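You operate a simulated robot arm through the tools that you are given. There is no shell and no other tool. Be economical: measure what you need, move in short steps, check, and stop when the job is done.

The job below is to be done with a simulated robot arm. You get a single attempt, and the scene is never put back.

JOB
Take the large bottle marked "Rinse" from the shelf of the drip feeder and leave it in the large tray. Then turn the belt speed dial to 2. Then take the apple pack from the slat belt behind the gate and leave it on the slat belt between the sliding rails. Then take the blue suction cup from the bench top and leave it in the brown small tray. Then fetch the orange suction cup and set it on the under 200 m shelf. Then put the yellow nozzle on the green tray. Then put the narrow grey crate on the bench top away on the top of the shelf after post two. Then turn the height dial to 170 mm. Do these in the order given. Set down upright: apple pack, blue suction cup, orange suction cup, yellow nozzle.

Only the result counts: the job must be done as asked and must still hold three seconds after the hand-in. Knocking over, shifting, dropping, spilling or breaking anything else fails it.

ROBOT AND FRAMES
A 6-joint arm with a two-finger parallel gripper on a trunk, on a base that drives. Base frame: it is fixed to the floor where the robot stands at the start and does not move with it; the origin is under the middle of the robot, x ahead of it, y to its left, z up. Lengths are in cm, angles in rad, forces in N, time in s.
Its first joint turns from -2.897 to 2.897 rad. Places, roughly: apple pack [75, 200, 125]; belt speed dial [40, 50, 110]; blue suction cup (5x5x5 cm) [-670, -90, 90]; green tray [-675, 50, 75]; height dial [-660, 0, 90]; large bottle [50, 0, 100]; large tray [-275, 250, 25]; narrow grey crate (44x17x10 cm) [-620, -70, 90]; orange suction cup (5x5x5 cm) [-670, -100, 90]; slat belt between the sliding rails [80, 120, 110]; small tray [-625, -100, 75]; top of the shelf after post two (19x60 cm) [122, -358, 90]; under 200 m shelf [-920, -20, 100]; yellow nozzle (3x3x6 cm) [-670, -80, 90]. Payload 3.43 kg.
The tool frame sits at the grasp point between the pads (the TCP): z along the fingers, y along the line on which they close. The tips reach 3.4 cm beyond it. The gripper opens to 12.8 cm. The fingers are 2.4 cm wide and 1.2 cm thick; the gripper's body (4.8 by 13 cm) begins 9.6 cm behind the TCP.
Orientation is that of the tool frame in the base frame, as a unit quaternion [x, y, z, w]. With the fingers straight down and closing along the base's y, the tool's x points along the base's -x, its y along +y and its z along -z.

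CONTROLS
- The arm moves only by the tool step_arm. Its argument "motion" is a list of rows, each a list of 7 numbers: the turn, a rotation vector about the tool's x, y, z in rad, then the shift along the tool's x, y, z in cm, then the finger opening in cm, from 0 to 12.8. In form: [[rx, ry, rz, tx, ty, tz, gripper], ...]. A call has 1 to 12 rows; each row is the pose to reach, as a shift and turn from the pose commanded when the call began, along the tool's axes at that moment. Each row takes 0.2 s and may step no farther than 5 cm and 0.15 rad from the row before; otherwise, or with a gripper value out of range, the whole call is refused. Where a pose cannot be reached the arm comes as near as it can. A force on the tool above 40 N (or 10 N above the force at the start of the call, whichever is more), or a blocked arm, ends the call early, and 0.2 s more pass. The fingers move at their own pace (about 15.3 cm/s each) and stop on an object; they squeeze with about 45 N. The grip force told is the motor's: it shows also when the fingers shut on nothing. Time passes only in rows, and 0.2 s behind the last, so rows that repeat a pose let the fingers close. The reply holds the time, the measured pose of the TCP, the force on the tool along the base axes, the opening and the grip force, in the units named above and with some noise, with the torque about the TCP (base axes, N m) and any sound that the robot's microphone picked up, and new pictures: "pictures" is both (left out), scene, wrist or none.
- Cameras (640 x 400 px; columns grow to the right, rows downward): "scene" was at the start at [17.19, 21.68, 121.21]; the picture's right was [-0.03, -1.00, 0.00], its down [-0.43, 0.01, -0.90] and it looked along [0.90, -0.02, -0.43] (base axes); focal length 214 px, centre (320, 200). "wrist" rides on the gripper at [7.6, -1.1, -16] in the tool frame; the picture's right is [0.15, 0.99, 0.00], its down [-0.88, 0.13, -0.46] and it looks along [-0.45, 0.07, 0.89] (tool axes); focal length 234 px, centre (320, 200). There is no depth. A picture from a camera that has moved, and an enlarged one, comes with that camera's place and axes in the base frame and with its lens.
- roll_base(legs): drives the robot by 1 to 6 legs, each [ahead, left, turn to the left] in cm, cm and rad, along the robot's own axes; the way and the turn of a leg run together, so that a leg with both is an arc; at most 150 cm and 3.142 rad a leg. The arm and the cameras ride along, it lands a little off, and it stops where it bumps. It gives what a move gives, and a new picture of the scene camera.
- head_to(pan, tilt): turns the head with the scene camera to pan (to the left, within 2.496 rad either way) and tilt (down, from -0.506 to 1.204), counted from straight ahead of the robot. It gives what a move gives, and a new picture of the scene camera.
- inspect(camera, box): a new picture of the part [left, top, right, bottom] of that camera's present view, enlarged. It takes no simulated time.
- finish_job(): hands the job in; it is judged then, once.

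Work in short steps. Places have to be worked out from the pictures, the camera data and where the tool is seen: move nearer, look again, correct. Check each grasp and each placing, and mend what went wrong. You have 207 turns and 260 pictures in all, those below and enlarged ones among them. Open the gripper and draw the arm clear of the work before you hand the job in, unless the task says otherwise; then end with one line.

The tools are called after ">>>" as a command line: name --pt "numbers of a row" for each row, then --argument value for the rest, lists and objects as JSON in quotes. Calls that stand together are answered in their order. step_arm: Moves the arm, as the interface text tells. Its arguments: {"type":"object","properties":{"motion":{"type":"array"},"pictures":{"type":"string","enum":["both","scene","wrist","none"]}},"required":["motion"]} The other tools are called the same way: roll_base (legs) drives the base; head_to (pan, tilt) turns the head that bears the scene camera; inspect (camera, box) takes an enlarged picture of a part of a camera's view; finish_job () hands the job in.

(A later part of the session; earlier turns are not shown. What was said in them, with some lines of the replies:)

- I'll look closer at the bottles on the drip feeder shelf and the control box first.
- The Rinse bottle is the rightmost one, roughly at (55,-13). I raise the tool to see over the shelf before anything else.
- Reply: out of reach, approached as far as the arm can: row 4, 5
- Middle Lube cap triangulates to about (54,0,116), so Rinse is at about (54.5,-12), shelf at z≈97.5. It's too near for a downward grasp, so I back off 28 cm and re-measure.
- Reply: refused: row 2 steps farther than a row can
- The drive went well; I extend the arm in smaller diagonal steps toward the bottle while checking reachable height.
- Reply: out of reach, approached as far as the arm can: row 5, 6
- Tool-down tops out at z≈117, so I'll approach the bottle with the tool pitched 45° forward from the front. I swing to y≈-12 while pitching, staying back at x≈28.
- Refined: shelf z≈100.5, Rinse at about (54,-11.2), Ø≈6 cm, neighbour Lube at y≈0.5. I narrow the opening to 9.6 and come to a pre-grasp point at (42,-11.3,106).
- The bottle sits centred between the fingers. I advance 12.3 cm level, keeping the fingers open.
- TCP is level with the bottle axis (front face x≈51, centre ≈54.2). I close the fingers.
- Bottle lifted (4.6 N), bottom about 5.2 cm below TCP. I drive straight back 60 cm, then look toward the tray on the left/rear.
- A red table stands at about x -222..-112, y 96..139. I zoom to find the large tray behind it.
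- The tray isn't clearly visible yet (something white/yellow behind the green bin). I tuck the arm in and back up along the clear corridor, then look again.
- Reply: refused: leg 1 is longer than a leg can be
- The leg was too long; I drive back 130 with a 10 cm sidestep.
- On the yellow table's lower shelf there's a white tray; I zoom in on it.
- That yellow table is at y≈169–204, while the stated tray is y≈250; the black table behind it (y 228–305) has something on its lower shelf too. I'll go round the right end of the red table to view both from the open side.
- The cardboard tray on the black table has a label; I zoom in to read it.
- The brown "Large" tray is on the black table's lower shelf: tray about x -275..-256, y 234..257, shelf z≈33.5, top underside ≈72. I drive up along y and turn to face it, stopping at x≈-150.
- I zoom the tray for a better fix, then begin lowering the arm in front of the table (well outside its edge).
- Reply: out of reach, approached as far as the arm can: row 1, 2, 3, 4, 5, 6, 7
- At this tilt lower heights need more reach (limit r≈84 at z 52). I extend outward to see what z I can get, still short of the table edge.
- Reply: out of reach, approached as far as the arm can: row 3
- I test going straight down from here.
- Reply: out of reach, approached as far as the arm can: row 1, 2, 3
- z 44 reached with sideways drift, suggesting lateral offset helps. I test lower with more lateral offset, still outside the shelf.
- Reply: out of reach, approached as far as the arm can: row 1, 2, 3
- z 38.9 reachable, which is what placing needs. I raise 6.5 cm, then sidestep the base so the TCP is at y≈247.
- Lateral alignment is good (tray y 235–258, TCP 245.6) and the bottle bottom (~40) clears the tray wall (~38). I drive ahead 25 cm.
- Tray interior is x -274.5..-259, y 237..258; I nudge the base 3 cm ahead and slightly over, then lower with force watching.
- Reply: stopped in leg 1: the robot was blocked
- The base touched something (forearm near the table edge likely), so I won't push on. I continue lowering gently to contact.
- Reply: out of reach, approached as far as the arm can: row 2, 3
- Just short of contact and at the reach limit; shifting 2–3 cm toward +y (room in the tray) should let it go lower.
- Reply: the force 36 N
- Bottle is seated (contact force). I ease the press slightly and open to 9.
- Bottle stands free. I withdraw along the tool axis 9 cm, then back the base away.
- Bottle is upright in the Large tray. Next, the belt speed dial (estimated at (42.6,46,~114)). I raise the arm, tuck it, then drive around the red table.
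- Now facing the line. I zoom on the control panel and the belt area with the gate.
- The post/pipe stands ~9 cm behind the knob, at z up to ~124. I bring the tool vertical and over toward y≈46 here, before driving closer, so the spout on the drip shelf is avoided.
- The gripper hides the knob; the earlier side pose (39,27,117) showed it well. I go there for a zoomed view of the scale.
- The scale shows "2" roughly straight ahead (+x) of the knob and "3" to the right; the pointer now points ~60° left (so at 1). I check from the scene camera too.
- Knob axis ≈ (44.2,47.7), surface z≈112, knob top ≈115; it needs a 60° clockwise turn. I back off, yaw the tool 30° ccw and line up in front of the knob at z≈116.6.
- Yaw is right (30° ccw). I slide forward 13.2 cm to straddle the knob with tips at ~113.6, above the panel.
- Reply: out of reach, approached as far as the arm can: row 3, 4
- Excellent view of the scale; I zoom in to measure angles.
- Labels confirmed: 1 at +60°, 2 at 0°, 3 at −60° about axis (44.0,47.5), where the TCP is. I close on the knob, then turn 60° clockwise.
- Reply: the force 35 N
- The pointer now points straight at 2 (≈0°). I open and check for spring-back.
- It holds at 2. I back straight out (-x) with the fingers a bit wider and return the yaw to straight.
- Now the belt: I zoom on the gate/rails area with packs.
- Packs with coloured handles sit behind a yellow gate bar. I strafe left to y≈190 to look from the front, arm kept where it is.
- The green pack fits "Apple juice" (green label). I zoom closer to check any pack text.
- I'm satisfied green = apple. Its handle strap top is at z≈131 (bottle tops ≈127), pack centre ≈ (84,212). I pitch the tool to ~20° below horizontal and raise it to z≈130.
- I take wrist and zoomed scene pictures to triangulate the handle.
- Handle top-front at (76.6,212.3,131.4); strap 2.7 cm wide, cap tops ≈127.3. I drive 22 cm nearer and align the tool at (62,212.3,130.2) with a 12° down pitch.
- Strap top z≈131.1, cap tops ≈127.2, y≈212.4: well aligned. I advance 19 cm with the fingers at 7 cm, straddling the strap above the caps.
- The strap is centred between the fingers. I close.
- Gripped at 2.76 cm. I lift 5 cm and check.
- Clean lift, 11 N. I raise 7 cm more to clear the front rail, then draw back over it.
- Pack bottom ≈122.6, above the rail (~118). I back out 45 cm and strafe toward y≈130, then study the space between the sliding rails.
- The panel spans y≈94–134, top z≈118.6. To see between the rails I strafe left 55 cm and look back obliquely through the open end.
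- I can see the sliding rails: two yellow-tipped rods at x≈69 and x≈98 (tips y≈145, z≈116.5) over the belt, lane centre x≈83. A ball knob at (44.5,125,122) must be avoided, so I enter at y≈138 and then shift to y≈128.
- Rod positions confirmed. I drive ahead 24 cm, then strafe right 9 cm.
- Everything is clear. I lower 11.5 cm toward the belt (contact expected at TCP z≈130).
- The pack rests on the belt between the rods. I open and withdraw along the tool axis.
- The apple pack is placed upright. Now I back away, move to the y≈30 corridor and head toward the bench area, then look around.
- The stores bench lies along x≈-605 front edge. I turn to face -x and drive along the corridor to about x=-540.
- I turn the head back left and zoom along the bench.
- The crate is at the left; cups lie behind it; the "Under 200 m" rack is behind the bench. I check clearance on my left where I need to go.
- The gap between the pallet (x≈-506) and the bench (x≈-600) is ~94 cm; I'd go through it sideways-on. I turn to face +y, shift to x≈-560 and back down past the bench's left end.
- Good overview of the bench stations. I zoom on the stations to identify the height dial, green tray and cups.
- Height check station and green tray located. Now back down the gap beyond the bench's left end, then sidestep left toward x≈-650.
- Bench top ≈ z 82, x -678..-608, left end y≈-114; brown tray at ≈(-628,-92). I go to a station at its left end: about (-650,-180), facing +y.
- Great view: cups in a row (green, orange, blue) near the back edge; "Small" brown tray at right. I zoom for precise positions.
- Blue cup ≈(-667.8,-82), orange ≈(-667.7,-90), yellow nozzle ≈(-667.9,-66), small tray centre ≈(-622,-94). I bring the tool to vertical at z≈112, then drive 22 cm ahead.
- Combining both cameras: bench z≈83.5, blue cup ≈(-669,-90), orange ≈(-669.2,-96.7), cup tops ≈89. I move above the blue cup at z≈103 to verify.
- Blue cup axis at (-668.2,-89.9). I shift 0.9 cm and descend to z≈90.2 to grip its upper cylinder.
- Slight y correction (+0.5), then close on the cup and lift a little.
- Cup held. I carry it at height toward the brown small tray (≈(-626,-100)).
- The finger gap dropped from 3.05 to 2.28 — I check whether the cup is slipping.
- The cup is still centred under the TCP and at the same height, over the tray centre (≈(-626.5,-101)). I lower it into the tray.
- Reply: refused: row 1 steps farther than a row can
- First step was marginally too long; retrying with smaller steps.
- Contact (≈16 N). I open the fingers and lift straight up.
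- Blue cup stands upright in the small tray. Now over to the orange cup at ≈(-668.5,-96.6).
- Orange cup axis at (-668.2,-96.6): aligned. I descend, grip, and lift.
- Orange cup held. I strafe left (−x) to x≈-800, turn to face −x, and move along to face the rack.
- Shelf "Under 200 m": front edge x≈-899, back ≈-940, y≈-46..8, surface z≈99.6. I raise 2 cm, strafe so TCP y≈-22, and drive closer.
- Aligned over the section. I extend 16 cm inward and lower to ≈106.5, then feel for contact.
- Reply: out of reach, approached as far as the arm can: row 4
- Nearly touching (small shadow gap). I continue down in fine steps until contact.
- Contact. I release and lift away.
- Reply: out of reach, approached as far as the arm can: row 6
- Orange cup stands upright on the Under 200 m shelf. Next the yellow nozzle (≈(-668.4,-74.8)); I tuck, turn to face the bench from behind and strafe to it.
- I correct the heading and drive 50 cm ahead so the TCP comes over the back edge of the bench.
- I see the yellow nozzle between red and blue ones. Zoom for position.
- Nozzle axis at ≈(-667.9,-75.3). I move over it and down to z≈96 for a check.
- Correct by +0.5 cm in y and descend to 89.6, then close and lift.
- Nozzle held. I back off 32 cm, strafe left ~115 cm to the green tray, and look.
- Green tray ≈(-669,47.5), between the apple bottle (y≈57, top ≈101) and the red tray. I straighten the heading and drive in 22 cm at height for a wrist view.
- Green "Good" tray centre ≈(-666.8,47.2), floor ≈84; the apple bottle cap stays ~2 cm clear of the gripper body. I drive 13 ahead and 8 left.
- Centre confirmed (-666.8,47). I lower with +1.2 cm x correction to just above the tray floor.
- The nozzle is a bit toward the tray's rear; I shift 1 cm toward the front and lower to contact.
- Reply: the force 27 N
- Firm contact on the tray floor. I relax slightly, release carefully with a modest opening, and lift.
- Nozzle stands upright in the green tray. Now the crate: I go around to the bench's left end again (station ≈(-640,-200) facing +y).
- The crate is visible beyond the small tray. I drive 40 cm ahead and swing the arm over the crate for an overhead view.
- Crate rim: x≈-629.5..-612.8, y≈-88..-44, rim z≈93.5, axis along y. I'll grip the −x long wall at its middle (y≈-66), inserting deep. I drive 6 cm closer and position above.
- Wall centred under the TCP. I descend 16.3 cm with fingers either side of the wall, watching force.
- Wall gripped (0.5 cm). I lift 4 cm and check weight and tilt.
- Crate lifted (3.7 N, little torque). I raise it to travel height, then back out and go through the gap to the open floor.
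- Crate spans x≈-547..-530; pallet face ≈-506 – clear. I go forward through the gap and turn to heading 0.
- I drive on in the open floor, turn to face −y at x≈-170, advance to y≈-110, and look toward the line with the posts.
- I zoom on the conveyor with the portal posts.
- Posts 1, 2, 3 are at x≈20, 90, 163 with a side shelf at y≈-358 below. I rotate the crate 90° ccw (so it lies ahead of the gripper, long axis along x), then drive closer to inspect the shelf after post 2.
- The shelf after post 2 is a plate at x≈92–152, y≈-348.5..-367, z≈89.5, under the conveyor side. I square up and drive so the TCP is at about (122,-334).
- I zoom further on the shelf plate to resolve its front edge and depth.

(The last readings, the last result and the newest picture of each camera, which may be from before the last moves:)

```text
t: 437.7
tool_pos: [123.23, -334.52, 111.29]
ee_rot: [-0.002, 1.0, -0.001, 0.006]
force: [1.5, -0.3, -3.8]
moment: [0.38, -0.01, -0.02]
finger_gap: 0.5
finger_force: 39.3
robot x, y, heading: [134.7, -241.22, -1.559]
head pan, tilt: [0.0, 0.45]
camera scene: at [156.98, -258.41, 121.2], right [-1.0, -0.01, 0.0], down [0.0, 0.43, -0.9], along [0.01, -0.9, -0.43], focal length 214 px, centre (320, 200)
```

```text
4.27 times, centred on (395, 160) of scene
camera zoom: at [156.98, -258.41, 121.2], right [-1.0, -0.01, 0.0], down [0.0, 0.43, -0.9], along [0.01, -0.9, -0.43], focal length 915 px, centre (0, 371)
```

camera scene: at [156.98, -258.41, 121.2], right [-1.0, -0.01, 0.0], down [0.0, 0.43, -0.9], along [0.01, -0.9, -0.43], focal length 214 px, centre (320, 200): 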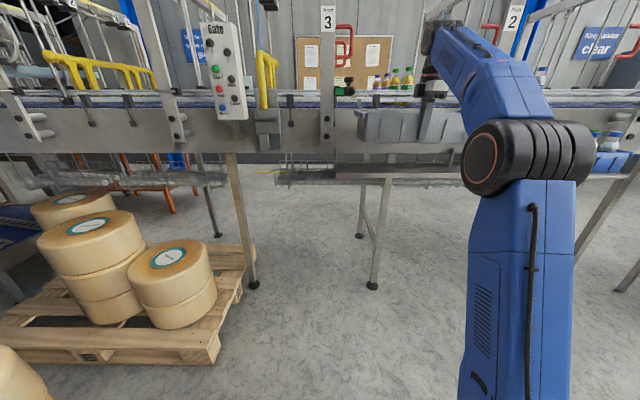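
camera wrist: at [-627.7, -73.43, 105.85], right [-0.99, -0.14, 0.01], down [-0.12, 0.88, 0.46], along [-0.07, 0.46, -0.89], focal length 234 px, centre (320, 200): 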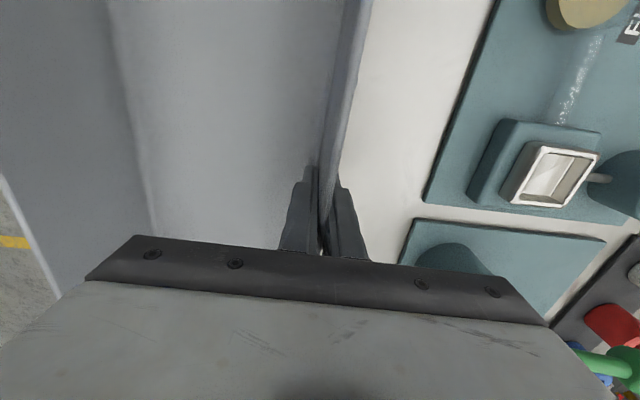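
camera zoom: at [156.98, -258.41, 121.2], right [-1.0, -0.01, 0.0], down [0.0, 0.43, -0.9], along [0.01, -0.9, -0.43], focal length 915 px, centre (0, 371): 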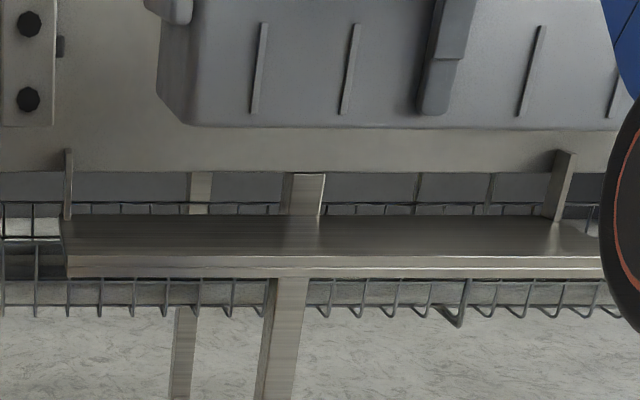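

Plate resolved: z≈90, y≈-348.3..-366.5, x≈91..151; conveyor panel face ≈ y -366. I lower to crate bottom ≈93 here, then move forward with the base.

>>> step_arm --pt "0 0 0 0 0 4 0" --pt "0 0 0 0 0 8 0" --pt "0 0 0 0 0 11.5 0" --pictures "none"

>>> roll_base --legs '[[11, -1.5, 0]]'

>>> inspect --camera "scene" --box '[320, 120, 500, 230]'

```text
t: 438.5
tool_pos: [123.32, -334.74, 99.72]
ee_rot: [-0.002, 1.0, -0.002, 0.005]
force: [-0.3, -0.3, -4.2]
moment: [0.34, -0.03, -0.01]
finger_gap: 0.48
finger_force: 39.0
robot x, y, heading: [134.92, -241.72, -1.563]
head pan, tilt: [0.0, 0.45]
```

```text
t: 439.7
tool_pos: [121.99, -346.14, 99.76]
ee_rot: [-0.002, 1.0, -0.001, 0.007]
force: [-0.5, -0.4, -4.3]
moment: [0.31, 0.0, -0.02]
finger_gap: 0.49
finger_force: 39.1
robot x, y, heading: [133.49, -252.54, -1.56]
head pan, tilt: [0.0, 0.45]
camera scene: at [155.64, -269.62, 121.2], right [-1.0, -0.01, 0.0], down [-0.01, 0.44, -0.9], along [0.01, -0.9, -0.44], focal length 214 px, centre (320, 200)
```

scene: 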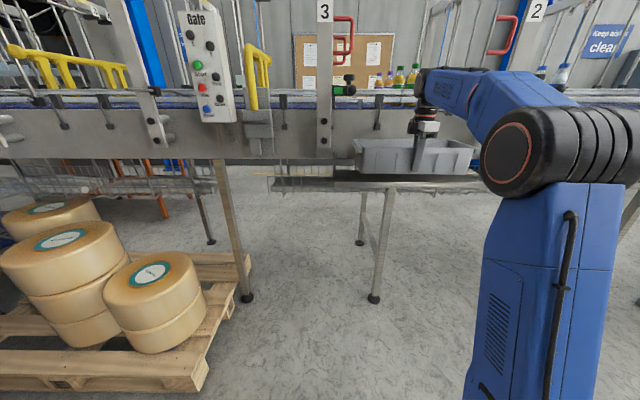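

```text
3.56 times, centred on (410, 175) of scene
camera zoom: at [155.64, -269.62, 121.2], right [-1.0, -0.01, 0.0], down [-0.01, 0.44, -0.9], along [0.01, -0.9, -0.44], focal length 763 px, centre (0, 289)
```

zoom: 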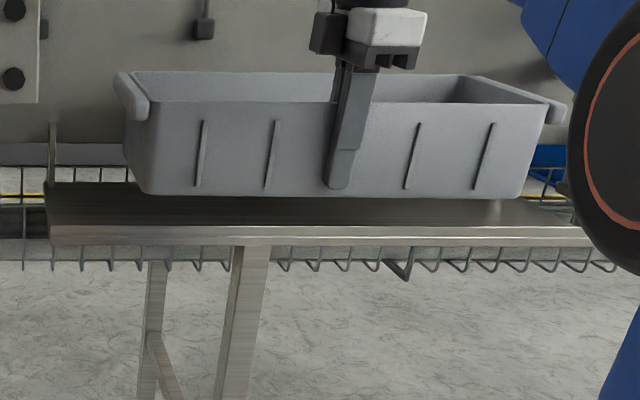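

Bottom is ~3.5 cm above the plate. I move 2.3 cm further in and lower to contact.

>>> step_arm --pt "0 0 0 0 -1.2 0 0" --pt "0 0 0 0 -2.3 0 0" --pt "0 0 0 0 -2.3 1.2 0" --pt "0 0 0 0 -2.3 2.2 0" --pt "0 0 0 0 -2.3 2.8 0" --pictures "none"

>>> step_arm --pt "0 0 0 0 0 0.4 0" --pt "0 0 0 0 0 0.8 0" --pt "0 0 0 0 0 1.2 0" --pictures "none"

>>> inspect --camera "scene" --box '[320, 120, 500, 230]'

```text
t: 440.9
tool_pos: [121.96, -348.25, 96.96]
ee_rot: [-0.003, 1.0, -0.001, 0.005]
force: [0.6, 0.1, -4.8]
moment: [0.32, 0.02, -0.04]
finger_gap: 0.47
finger_force: 39.7
robot x, y, heading: [133.43, -252.71, -1.558]
head pan, tilt: [0.0, 0.45]
```

```text
t: 441.7
tool_pos: [122.09, -348.36, 95.87]
ee_rot: [-0.002, 1.0, -0.002, 0.005]
force: [2.3, -2.0, 9.2]
moment: [0.24, 1.57, 0.07]
finger_gap: 0.47
finger_force: 39.1
robot x, y, heading: [133.58, -252.3, -1.554]
head pan, tilt: [0.0, 0.45]
```

```text
3.56 times, centred on (410, 175) of scene
camera zoom: at [155.67, -269.58, 121.2], right [-1.0, -0.01, 0.0], down [-0.01, 0.44, -0.9], along [0.01, -0.9, -0.44], focal length 763 px, centre (0, 289)
```

zoom: 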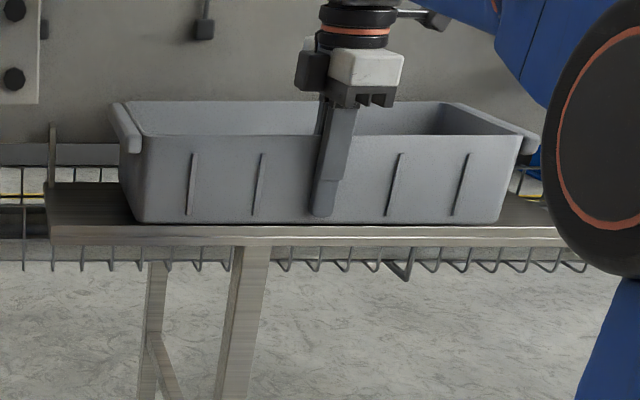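

The crate rests on the plate. I release the wall and lift straight up.

>>> step_arm --pt "0 0 0 0 0 0 1.5" --pt "0 0 0 0 0 0 3.5" --pt "0 0 0 0 0 0 3.5" --pt "0 0 0 0 0 -4 3.5" --pt "0 0 0 0 0 -8.5 3.5" --pt "0 0 0 0 0 -13 3.5" --pt "0 0 0 0 0 -16 3.5" --pictures "none"

>>> inspect --camera "scene" --box '[320, 120, 500, 230]'

```text
t: 443.3
tool_pos: [121.9, -347.66, 111.07]
ee_rot: [-0.003, 1.0, -0.002, 0.005]
force: [0.5, -0.7, 0.2]
moment: [0.01, -0.01, -0.02]
finger_gap: 3.51
finger_force: 0.1
out of reach, approached as far as the arm can: row 7
robot x, y, heading: [133.46, -252.49, -1.557]
head pan, tilt: [0.0, 0.45]
```

```text
3.56 times, centred on (410, 175) of scene
camera zoom: at [155.64, -269.61, 121.2], right [-1.0, -0.01, 0.0], down [-0.01, 0.44, -0.9], along [0.01, -0.9, -0.44], focal length 763 px, centre (0, 289)
```

zoom: 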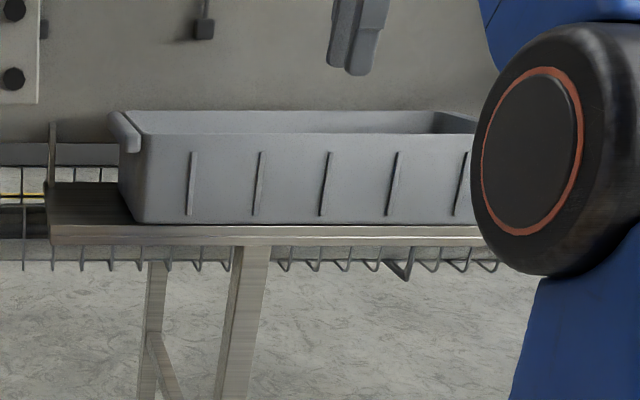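

The crate sits level on the shelf after post two. Now to the height dial: I back out, turn to face −x, and take the lane at y≈-225.

>>> roll_base --legs '[[-35, 0, 0], [0, 0, -1.584], [140, 0, 0], [140, 0, 0]]'

```text
t: 462.4
tool_pos: [-238.75, -214.71, 111.06]
ee_rot: [0.696, 0.718, -0.006, 0.002]
force: [-0.8, -0.3, 0.0]
moment: [0.01, -0.05, -0.01]
finger_gap: 3.49
finger_force: 0.0
robot x, y, heading: [-143.48, -223.81, -3.103]
head pan, tilt: [0.0, 0.45]
camera scene: at [-159.79, -246.41, 121.2], right [-0.04, 1.0, 0.0], down [0.43, 0.02, -0.9], along [-0.9, -0.03, -0.44], focal length 214 px, centre (320, 200)
```

scene: 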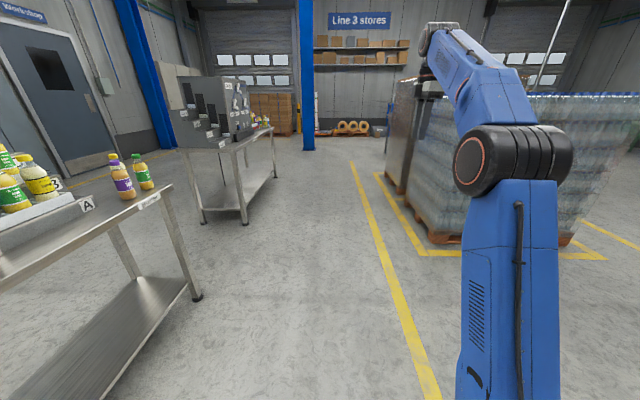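

Lane is clear. I correct the heading and continue past the bench's left end to x≈-790, then turn to face +x.

>>> roll_base --legs '[[0, -6, -0.04], [145, 0, 0], [145, 0, 0], [145, 0, 0]]'

```text
t: 483.7
tool_pos: [-672.61, -214.17, 110.98]
ee_rot: [0.706, 0.709, -0.006, 0.001]
force: [-0.8, 0.7, -0.1]
moment: [-0.04, -0.01, 0.03]
finger_gap: 3.49
finger_force: 0.1
robot x, y, heading: [-577.53, -225.61, -3.129]
head pan, tilt: [0.0, 0.45]
camera scene: at [-594.37, -247.96, 121.2], right [-0.01, 1.0, 0.0], down [0.44, 0.0, -0.9], along [-0.9, -0.01, -0.44], focal length 214 px, centre (320, 200)
```

scene: 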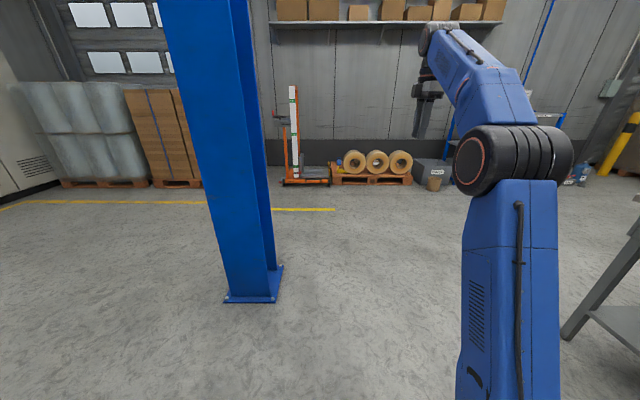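

Column edge at y≈-277 on my left; I sidestep right 15 cm, pass, then turn around behind the bench and strafe to y≈-5.

>>> roll_base --legs '[[0, -15, -0.012], [130, 0, 0], [85, 0, 0], [0, 0, -3.14], [0, 135, 0], [0, 60, 0]]'

>>> inspect --camera "scene" --box '[180, 100, 460, 260]'

```text
t: 512.0
tool_pos: [-689.26, -26.16, 111.11]
ee_rot: [-0.693, 0.721, 0.001, 0.006]
force: [-0.3, 0.7, -0.6]
moment: [-0.01, -0.05, 0.01]
finger_gap: 3.45
finger_force: 0.1
robot x, y, heading: [-784.05, -10.33, -0.025]
head pan, tilt: [0.0, 0.45]
camera scene: at [-765.93, 10.75, 121.2], right [-0.03, -1.0, 0.0], down [-0.44, 0.01, -0.9], along [0.9, -0.03, -0.44], focal length 214 px, centre (320, 200)
```

scene: 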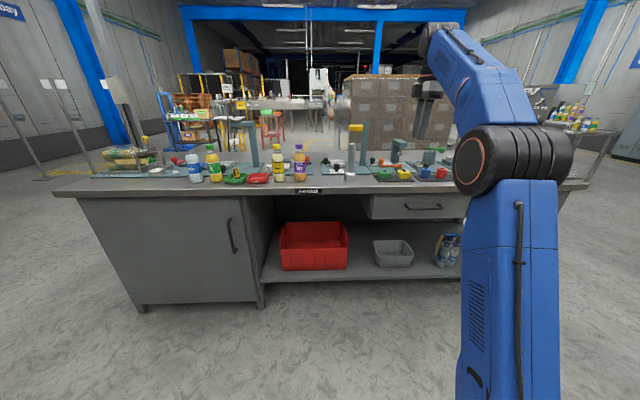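

```text
2.29 times, centred on (320, 180) of scene
camera zoom: at [-765.93, 10.75, 121.2], right [-0.03, -1.0, 0.0], down [-0.44, 0.01, -0.9], along [0.9, -0.03, -0.44], focal length 490 px, centre (320, 246)
```

zoom: 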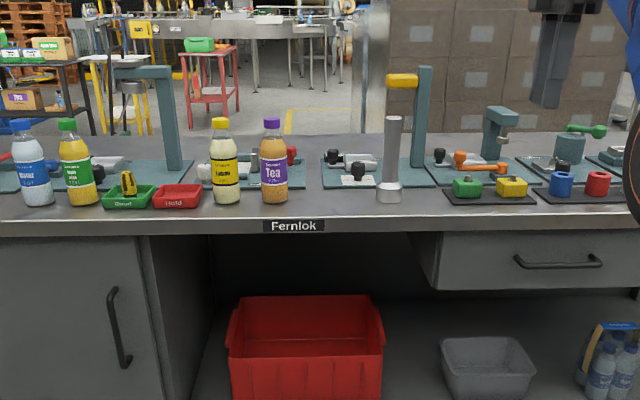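

Height check station found: black dial with a white scale at ≈(-659,-1), steel standard at ≈(-666,-8) (top ≈101). I tuck 9 cm, straighten and drive in so the TCP is above the dial.

>>> step_arm --pt "0 0 0 0 4.5 0 6" --pt "0 0 0 0 9 0 6" --pictures "none"

>>> roll_base --legs '[[0, 22, 0.025], [39, 0, 0]]'

>>> step_arm --pt "0 0 0 0 0 1 6" --pictures "wrist"

```text
t: 512.6
tool_pos: [-698.15, -25.78, 110.88]
ee_rot: [-0.693, 0.721, 0.003, 0.006]
force: [0.5, 0.5, -1.3]
moment: [0.03, 0.1, -0.05]
finger_gap: 6.0
finger_force: 0.0
robot x, y, heading: [-784.13, -10.49, -0.031]
head pan, tilt: [0.0, 0.45]
```

```text
t: 516.4
tool_pos: [-658.27, -2.09, 111.06]
ee_rot: [-0.701, 0.713, 0.002, 0.006]
force: [-0.2, -0.5, 0.9]
moment: [0.0, 0.03, -0.01]
finger_gap: 6.0
finger_force: 0.0
robot x, y, heading: [-744.13, 11.36, -0.014]
head pan, tilt: [0.0, 0.45]
camera scene: at [-726.79, 33.07, 121.2], right [-0.01, -1.0, 0.0], down [-0.44, 0.0, -0.9], along [0.9, -0.01, -0.44], focal length 214 px, centre (320, 200)
```

scene: 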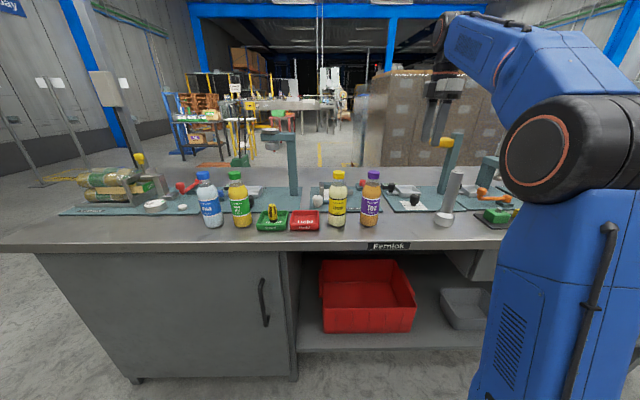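

```text
t: 516.8
tool_pos: [-658.25, -1.96, 110.01]
ee_rot: [-0.701, 0.713, 0.001, 0.007]
force: [-0.2, -0.6, -0.2]
moment: [0.01, -0.01, 0.01]
finger_gap: 6.0
finger_force: 0.0
robot x, y, heading: [-744.2, 11.42, -0.011]
head pan, tilt: [0.0, 0.45]
camera wrist: at [-657.41, -9.75, 126.11], right [-0.99, -0.13, -0.01], down [-0.12, 0.88, 0.46], along [-0.05, 0.46, -0.89], focal length 234 px, centre (320, 200)
```

wrist: 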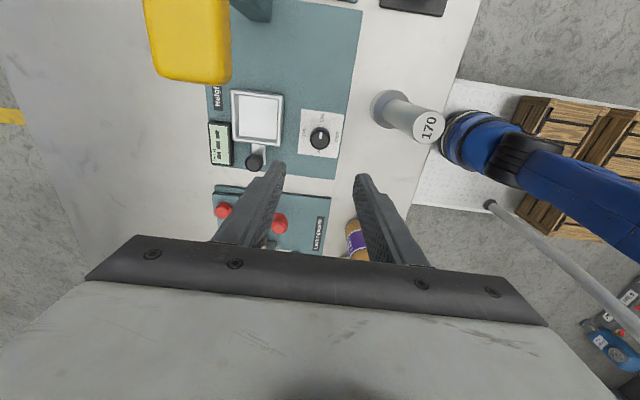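

The dial with its labelled scale is visible; zoom in.

>>> inspect --camera "wrist" --box '[285, 100, 360, 170]'

```text
5.71 times, centred on (322, 135) of wrist
camera zoom: at [-657.41, -9.75, 126.11], right [-0.99, -0.13, -0.01], down [-0.12, 0.88, 0.46], along [-0.05, 0.46, -0.89], focal length 1338 px, centre (306, 571)
```

zoom: 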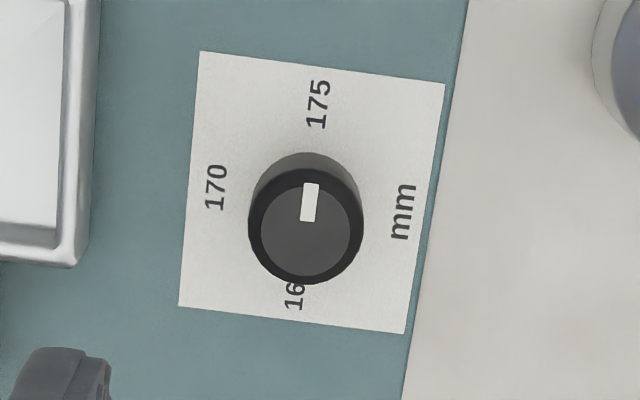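

Scale: 165 at +Y, 170 at +X, 175 at −Y; the pointer is at 175, so I need a 90° ccw turn. To keep the wrist camera clear of the press head and the steel standard, I test the wrist range ccw at this height first.

>>> step_arm --pt "0 0 -0.143 0 0 0 6" --pt "0 0 -0.286 0 0 0 6" --pt "0 0 -0.429 0 0 0 6" --pt "0 0 -0.571 0 0 0 6" --pt "0 0 -0.714 0 0 0 6" --pt "0 0 -0.857 0 0 0 6" --pt "0 0 -1.0 0 0 0 6" --pt "0 0 -1.143 0 0 0 6" --pt "0 0 -1.286 0 0 0 6" --pt "0 0 -1.43 0 0 0 6" --pt "0 0 -1.571 0 0 0 6" --pictures "none"

>>> step_arm --pt "0 0 -0.143 0 0 0 6" --pt "0 0 -0.286 0 0 0 6" --pt "0 0 -0.429 0 0 0 6" --pt "0 0 -0.571 0 0 0 6" --pt "0 0 -0.714 0 0 0 6" --pt "0 0 -0.857 0 0 0 6" --pt "0 0 -1.0 0 0 0 6" --pt "0 0 -1.143 0 0 0 6" --pt "0 0 -1.286 0 0 0 6" --pt "0 0 -1.43 0 0 0 6" --pt "0 0 -1.571 0 0 0 6" --pictures "none"

```text
t: 519.2
tool_pos: [-658.11, -0.67, 110.01]
ee_rot: [0.994, -0.108, 0.002, -0.005]
force: [0.0, -0.3, -0.2]
moment: [-0.01, 0.0, -0.01]
finger_gap: 6.0
finger_force: 0.1
out of reach, approached as far as the arm can: row 10, 11
robot x, y, heading: [-744.32, 11.26, -0.011]
head pan, tilt: [0.0, 0.45]
```

```text
t: 521.6
tool_pos: [-658.1, -0.96, 110.04]
ee_rot: [0.994, -0.108, 0.002, -0.005]
force: [-0.1, 0.3, -0.5]
moment: [-0.01, 0.03, -0.04]
finger_gap: 6.01
finger_force: 0.1
out of reach, approached as far as the arm can: row 1, 2, 3, 4, 5, 6, 7, 8, 9, 10, 11
robot x, y, heading: [-743.83, 11.33, -0.007]
head pan, tilt: [0.0, 0.45]
```

The wrist stop is at tool-x ≈ -12°, so I'll use the other side: rotate cw so tool-x starts at ≈70° (camera toward +Y) and turn the dial from there ccw to ≈160°.

>>> step_arm --pt "0 0 0.135 0 0 0 6" --pt "0 0 0.27 0 0 0 6" --pt "0 0 0.404 0 0 0 6" --pt "0 0 0.539 0 0 0 6" --pt "0 0 0.674 0 0 0 6" --pt "0 0 0.808 0 0 0 6" --pt "0 0 0.943 0 0 0 6" --pt "0 0 1.078 0 0 0 6" --pt "0 0 1.213 0 0 0 6" --pt "0 0 1.348 0 0 0 6" --pt "0 0 1.482 0 0 0 6" --pt "0 0 1.617 0 0 0 6" --pictures "none"

>>> step_arm --pt "0 0 0.135 0 0 0 6" --pt "0 0 0.27 0 0 0 6" --pt "0 0 0.404 0 0 0 6" --pt "0 0 0.539 0 0 0 6" --pt "0 0 0.674 0 0 0 6" --pt "0 0 0.808 0 0 0 6" --pt "0 0 0.943 0 0 0 6" --pt "0 0 1.078 0 0 0 6" --pt "0 0 1.213 0 0 0 6" --pt "0 0 1.348 0 0 0 6" --pt "0 0 1.482 0 0 0 6" --pt "0 0 1.617 0 0 0 6" --pictures "none"

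>>> step_arm --pt "0 0 0.135 0 0 0 6" --pt "0 0 0.27 0 0 0 6" --pt "0 0 0.404 0 0 0 6" --pt "0 0 0.539 0 0 0 6" --pt "0 0 0.674 0 0 0 6" --pt "0 0 0.808 0 0 0 6" --pt "0 0 0.943 0 0 0 6" --pt "0 0 1.078 0 0 0 6" --pt "0 0 1.213 0 0 0 6" --pt "0 0 1.348 0 0 0 6" --pt "0 0 1.482 0 0 0 6" --pt "0 0 1.617 0 0 0 6" --pictures "wrist"

```text
t: 524.2
tool_pos: [-658.18, -0.84, 110.03]
ee_rot: [-0.608, 0.794, 0.002, 0.006]
force: [0.2, -0.5, 0.3]
moment: [0.0, -0.01, 0.0]
finger_gap: 6.0
finger_force: 0.0
robot x, y, heading: [-744.25, 11.43, -0.015]
head pan, tilt: [0.0, 0.45]
```

```text
t: 526.8
tool_pos: [-658.18, -0.96, 110.1]
ee_rot: [0.154, 0.988, 0.006, 0.003]
force: [-0.7, 0.3, -0.1]
moment: [-0.01, -0.02, 0.01]
finger_gap: 6.0
finger_force: 0.1
robot x, y, heading: [-743.95, 11.16, -0.012]
head pan, tilt: [0.0, 0.45]
```

```text
t: 529.4
tool_pos: [-658.18, -0.86, 110.16]
ee_rot: [0.821, 0.571, 0.006, -0.003]
force: [0.1, 1.1, -0.6]
moment: [0.0, 0.01, 0.0]
finger_gap: 6.0
finger_force: 0.1
robot x, y, heading: [-744.15, 11.58, -0.009]
head pan, tilt: [0.0, 0.45]
camera wrist: at [-656.74, 6.66, 126.33], right [0.98, -0.21, 0.0], down [-0.19, -0.88, 0.45], along [-0.09, -0.44, -0.9], focal length 234 px, centre (320, 200)
```

wrist: 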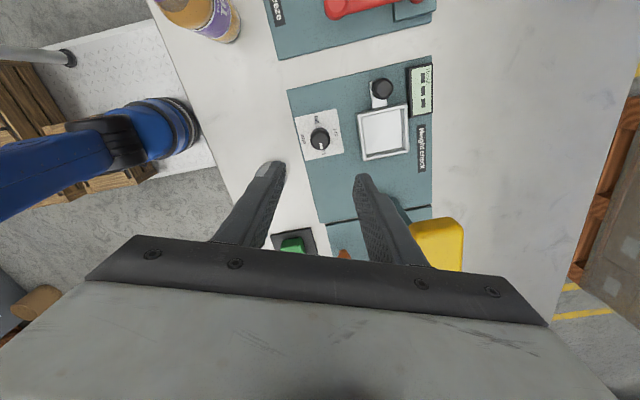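

Tool-x is at 70° and TCP is over the dial. I descend to z≈89 (tips ≈85.6 around the knob).

>>> step_arm --pt "0 0 0 0 0 4.8 6" --pt "0 0 0 0 0 9.6 6" --pt "0 0 0 0 0 14.4 6" --pt "0 0 0 0 0 18.5 6" --pt "0 0 0 0 0 20.6 6" --pt "0 0 0 0 0 21.1 6" --pictures "none"

>>> inspect --camera "wrist" --box '[240, 120, 400, 240]'

```text
t: 530.8
tool_pos: [-658.07, -0.46, 89.29]
ee_rot: [0.821, 0.571, 0.006, -0.001]
force: [1.0, -0.3, 34.7]
moment: [-0.03, 1.13, -0.05]
finger_gap: 5.9
finger_force: 0.1
robot x, y, heading: [-744.11, 11.35, -0.008]
head pan, tilt: [0.0, 0.45]
```

```text
3.33 times, centred on (320, 180) of wrist
camera zoom: at [-656.81, 6.96, 105.43], right [0.98, -0.21, 0.01], down [-0.19, -0.88, 0.45], along [-0.08, -0.44, -0.9], focal length 781 px, centre (320, 267)
```

zoom: 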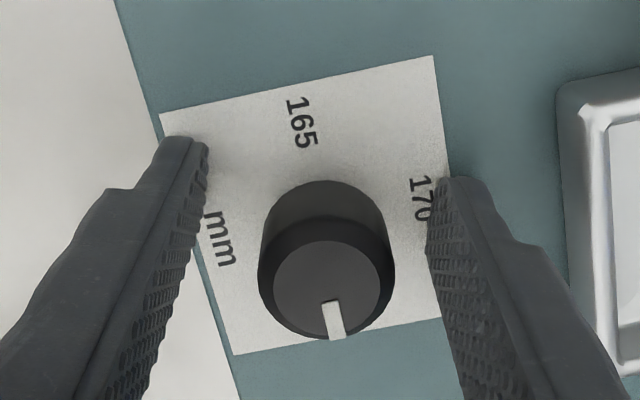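

The tips touched the panel (surface ≈85.9), and the knob axis is ≈1.3 cm further −Y at (-658.25,-1.8). I raise 0.6 and shift there.

>>> step_arm --pt "0 0 0 0 0 -0.7 6" --pt "0 0 0 -1.33 0.28 -0.7 6" --pt "0 0 0 -1.33 0.28 -0.7 6" --pictures "none"

>>> inspect --camera "wrist" --box '[240, 120, 400, 240]'

```text
t: 531.6
tool_pos: [-658.27, -1.9, 89.69]
ee_rot: [0.821, 0.572, 0.005, -0.003]
force: [0.2, -0.6, 0.4]
moment: [0.0, -0.01, -0.01]
finger_gap: 6.02
finger_force: 0.1
robot x, y, heading: [-744.36, 11.37, -0.01]
head pan, tilt: [0.0, 0.45]
```

```text
3.33 times, centred on (320, 180) of wrist
camera zoom: at [-656.87, 5.56, 105.82], right [0.98, -0.21, 0.0], down [-0.19, -0.88, 0.45], along [-0.09, -0.44, -0.9], focal length 781 px, centre (320, 267)
```

zoom: 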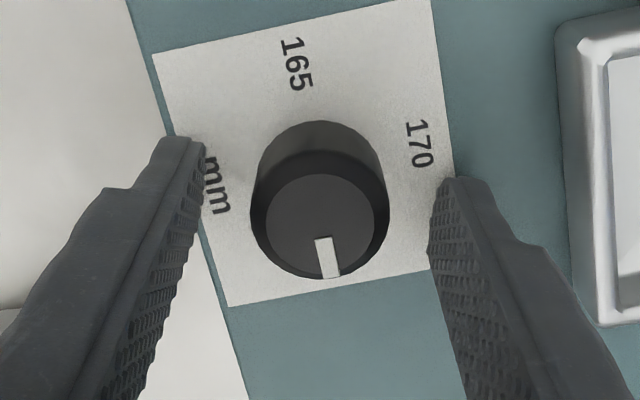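

The knob is now centred between the tips. I close on it.

>>> step_arm --pt "0 0 0 0 0 0.1 4" --pt "0 0 0 0 0 0.1 2" --pt "0 0 0 0 0 0.1 2" --pictures "none"

>>> step_arm --pt "0 0 -0.143 0 0 0 2" --pt "0 0 -0.286 0 0 0 2" --pt "0 0 -0.429 0 0 0 2" --pt "0 0 -0.571 0 0 0 2" --pt "0 0 -0.714 0 0 0 2" --pt "0 0 -0.857 0 0 0 2" --pt "0 0 -1.0 0 0 0 2" --pt "0 0 -1.143 0 0 0 2" --pt "0 0 -1.286 0 0 0 2" --pt "0 0 -1.43 0 0 0 2" --pt "0 0 -1.571 0 0 0 2" --pictures "none"

>>> inspect --camera "wrist" --box '[240, 120, 400, 240]'

```text
t: 532.4
tool_pos: [-658.35, -1.82, 89.48]
ee_rot: [0.821, 0.571, 0.005, -0.004]
force: [-26.8, 6.8, -6.1]
moment: [0.4, 0.63, 0.17]
finger_gap: 3.12
finger_force: 45.4
robot x, y, heading: [-744.34, 11.4, -0.011]
head pan, tilt: [0.0, 0.45]
```

```text
t: 534.0
tool_pos: [-657.78, -1.8, 89.51]
ee_rot: [0.48, 0.877, 0.007, 0.003]
force: [7.9, 2.8, -7.4]
moment: [-0.46, -0.41, -0.06]
finger_gap: 3.14
finger_force: 44.9
robot x, y, heading: [-743.7, 11.31, -0.007]
head pan, tilt: [0.0, 0.45]
stopped in row 7: the force on the tool passed its limit at 44 N (the readings are from after the stop); the commanded pose is now the measured one
```

```text
3.33 times, centred on (320, 180) of wrist
camera zoom: at [-663.14, 3.91, 105.68], right [0.75, 0.66, 0.02], down [0.58, -0.68, 0.46], along [0.31, -0.33, -0.89], focal length 781 px, centre (320, 267)
```

zoom: 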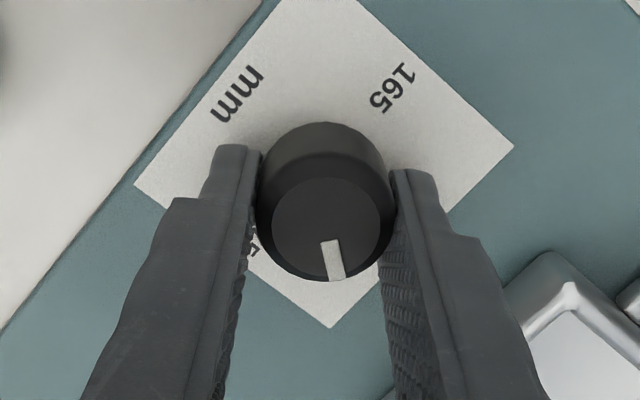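

The turn stopped at 53° due to side load; the pose has relaxed and the knob is centred. I continue with the remaining ~37°.

>>> step_arm --pt "0 0 -0.1 0 0 0 2" --pt "0 0 -0.2 0 0 0 2" --pt "0 0 -0.3 0 0 0 2" --pt "0 0 -0.4 0 0 0 2" --pt "0 0 -0.5 0 0 0 2" --pt "0 0 -0.6 0 0 0 2" --pt "0 0 -0.64 0 0 0 2" --pictures "none"

>>> inspect --camera "wrist" --box '[240, 120, 400, 240]'

```text
t: 535.1
tool_pos: [-657.78, -1.54, 89.7]
ee_rot: [0.268, 0.963, 0.008, 0.006]
force: [7.9, 5.4, -5.8]
moment: [-0.45, -0.69, -0.05]
finger_gap: 3.14
finger_force: 45.0
robot x, y, heading: [-743.91, 11.24, -0.009]
head pan, tilt: [0.0, 0.45]
stopped in row 5: the force on the tool passed its limit at 42 N (the readings are from after the stop); the commanded pose is now the measured one
```

```text
3.33 times, centred on (320, 180) of wrist
camera zoom: at [-665.13, 1.33, 105.63], right [0.39, 0.92, 0.02], down [0.81, -0.35, 0.46], along [0.43, -0.16, -0.89], focal length 781 px, centre (320, 267)
```

zoom: 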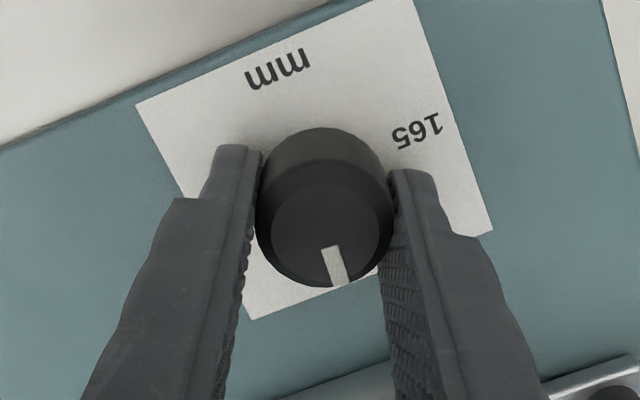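

About 10.7° remain (pointer ≈ -10.7° from 170). I continue 0.19 rad.

>>> step_arm --pt "0 0 -0.06 0 0 0 2" --pt "0 0 -0.12 0 0 0 2" --pt "0 0 -0.187 0 0 0 2" --pictures "none"

>>> step_arm --pt "0 0 0 0 0 0 3.6" --pt "0 0 0 0 0 0 6" --pt "0 0 0 0 0 -1 6" --pt "0 0 0 0 0 -5 6" --pt "0 0 0 0 0 -10 6" --pt "0 0 0 0 0 -15 6" --pictures "none"

>>> inspect --camera "wrist" --box '[285, 110, 355, 180]'

```text
t: 535.9
tool_pos: [-657.81, -1.48, 89.63]
ee_rot: [0.177, 0.984, 0.008, 0.006]
force: [18.9, 19.2, -7.1]
moment: [0.5, 0.7, -0.13]
finger_gap: 3.15
finger_force: 45.1
robot x, y, heading: [-744.34, 11.38, -0.008]
head pan, tilt: [0.0, 0.45]
```

```text
t: 537.3
tool_pos: [-658.1, -1.96, 104.61]
ee_rot: [0.177, 0.984, 0.007, 0.006]
force: [0.2, 0.1, -0.5]
moment: [0.0, 0.03, 0.01]
finger_gap: 5.98
finger_force: 0.0
robot x, y, heading: [-743.73, 11.43, -0.007]
head pan, tilt: [0.0, 0.45]
```

```text
5.71 times, centred on (320, 145) of wrist
camera zoom: at [-665.81, -0.58, 120.73], right [0.21, 0.98, 0.01], down [0.86, -0.19, 0.46], along [0.46, -0.08, -0.89], focal length 1338 px, centre (320, 514)
```

zoom: 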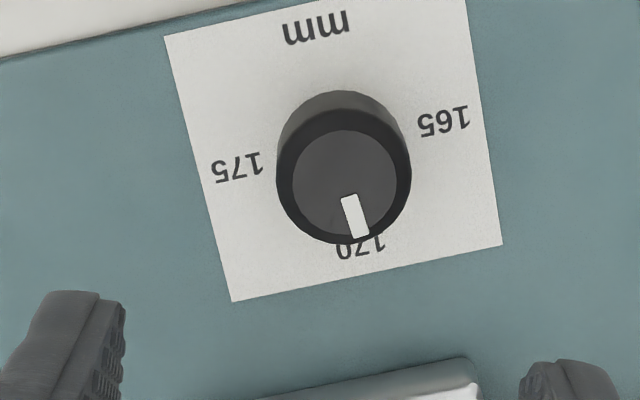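

The pointer seems slightly past 170 (toward 165). I take a tighter zoom to measure.

>>> inspect --camera "wrist" --box '[305, 120, 345, 160]'

```text
10.00 times, centred on (325, 140) of wrist
camera zoom: at [-665.81, -0.58, 120.73], right [0.21, 0.98, 0.01], down [0.86, -0.19, 0.46], along [0.46, -0.08, -0.89], focal length 2342 px, centre (270, 800)
```

zoom: 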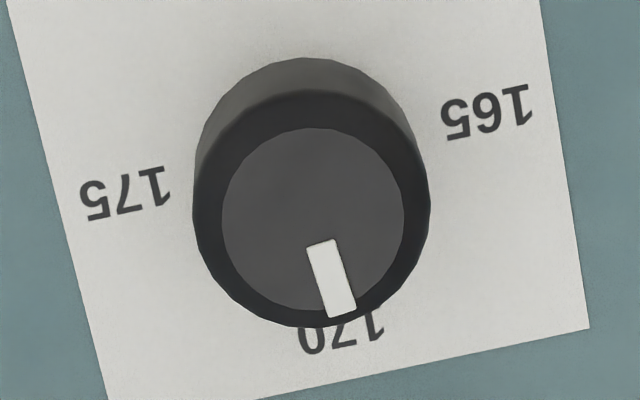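

The pointer is at 170 within a few degrees. I raise the arm and back the base away from the bench, with one last look.

>>> step_arm --pt "0 0 0 0 0 -3 6" --pt "0 0 0 0 0 -6.5 6" --pictures "none"

>>> roll_base --legs '[[-45, 0, 0]]'

>>> inspect --camera "scene" --box '[220, 120, 480, 250]'

```text
t: 537.9
tool_pos: [-658.29, -1.94, 111.21]
ee_rot: [0.177, 0.984, 0.007, 0.006]
force: [-0.3, 0.5, 0.2]
moment: [0.01, -0.01, -0.02]
finger_gap: 6.0
finger_force: 0.0
robot x, y, heading: [-744.2, 11.49, -0.005]
head pan, tilt: [0.0, 0.45]
```

```text
t: 540.6
tool_pos: [-703.25, -1.15, 111.23]
ee_rot: [0.173, 0.985, 0.008, 0.006]
force: [-0.9, 0.1, 0.3]
moment: [-0.01, 0.02, 0.0]
finger_gap: 6.01
finger_force: 0.1
robot x, y, heading: [-789.42, 11.27, -0.001]
head pan, tilt: [0.0, 0.45]
camera scene: at [-771.98, 33.5, 121.2], right [0.0, -1.0, 0.0], down [-0.44, 0.0, -0.9], along [0.9, 0.0, -0.44], focal length 214 px, centre (320, 200)
```

scene: 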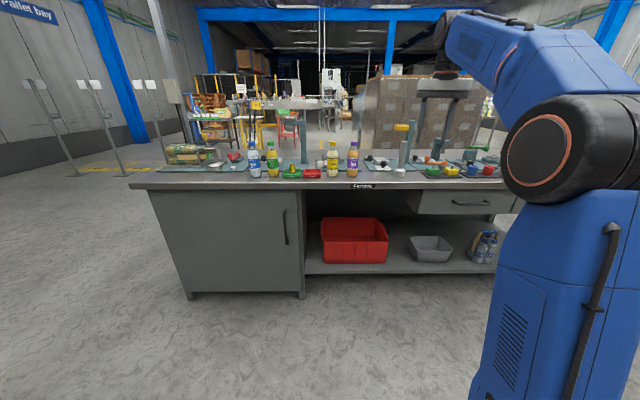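

```text
2.46 times, centred on (350, 185) of scene
camera zoom: at [-771.98, 33.5, 121.2], right [0.0, -1.0, 0.0], down [-0.44, 0.0, -0.9], along [0.9, 0.0, -0.44], focal length 528 px, centre (246, 237)
```

zoom: 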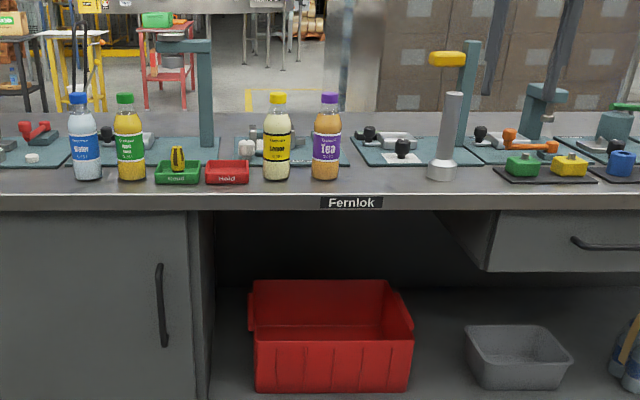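

Everything on the bench is undisturbed, the nozzle stands in the green tray, and the arm is clear with the gripper open. I hand the job in.

>>> finish_job

```text
The job is handed in.
```

All eight steps are done in the order given and the job is handed in. In the last views I had of them, the apple pack, both cups and the nozzle were standing upright. The height dial pointer sits within about 5° of the 170 mm mark, slightly on the 165 side.
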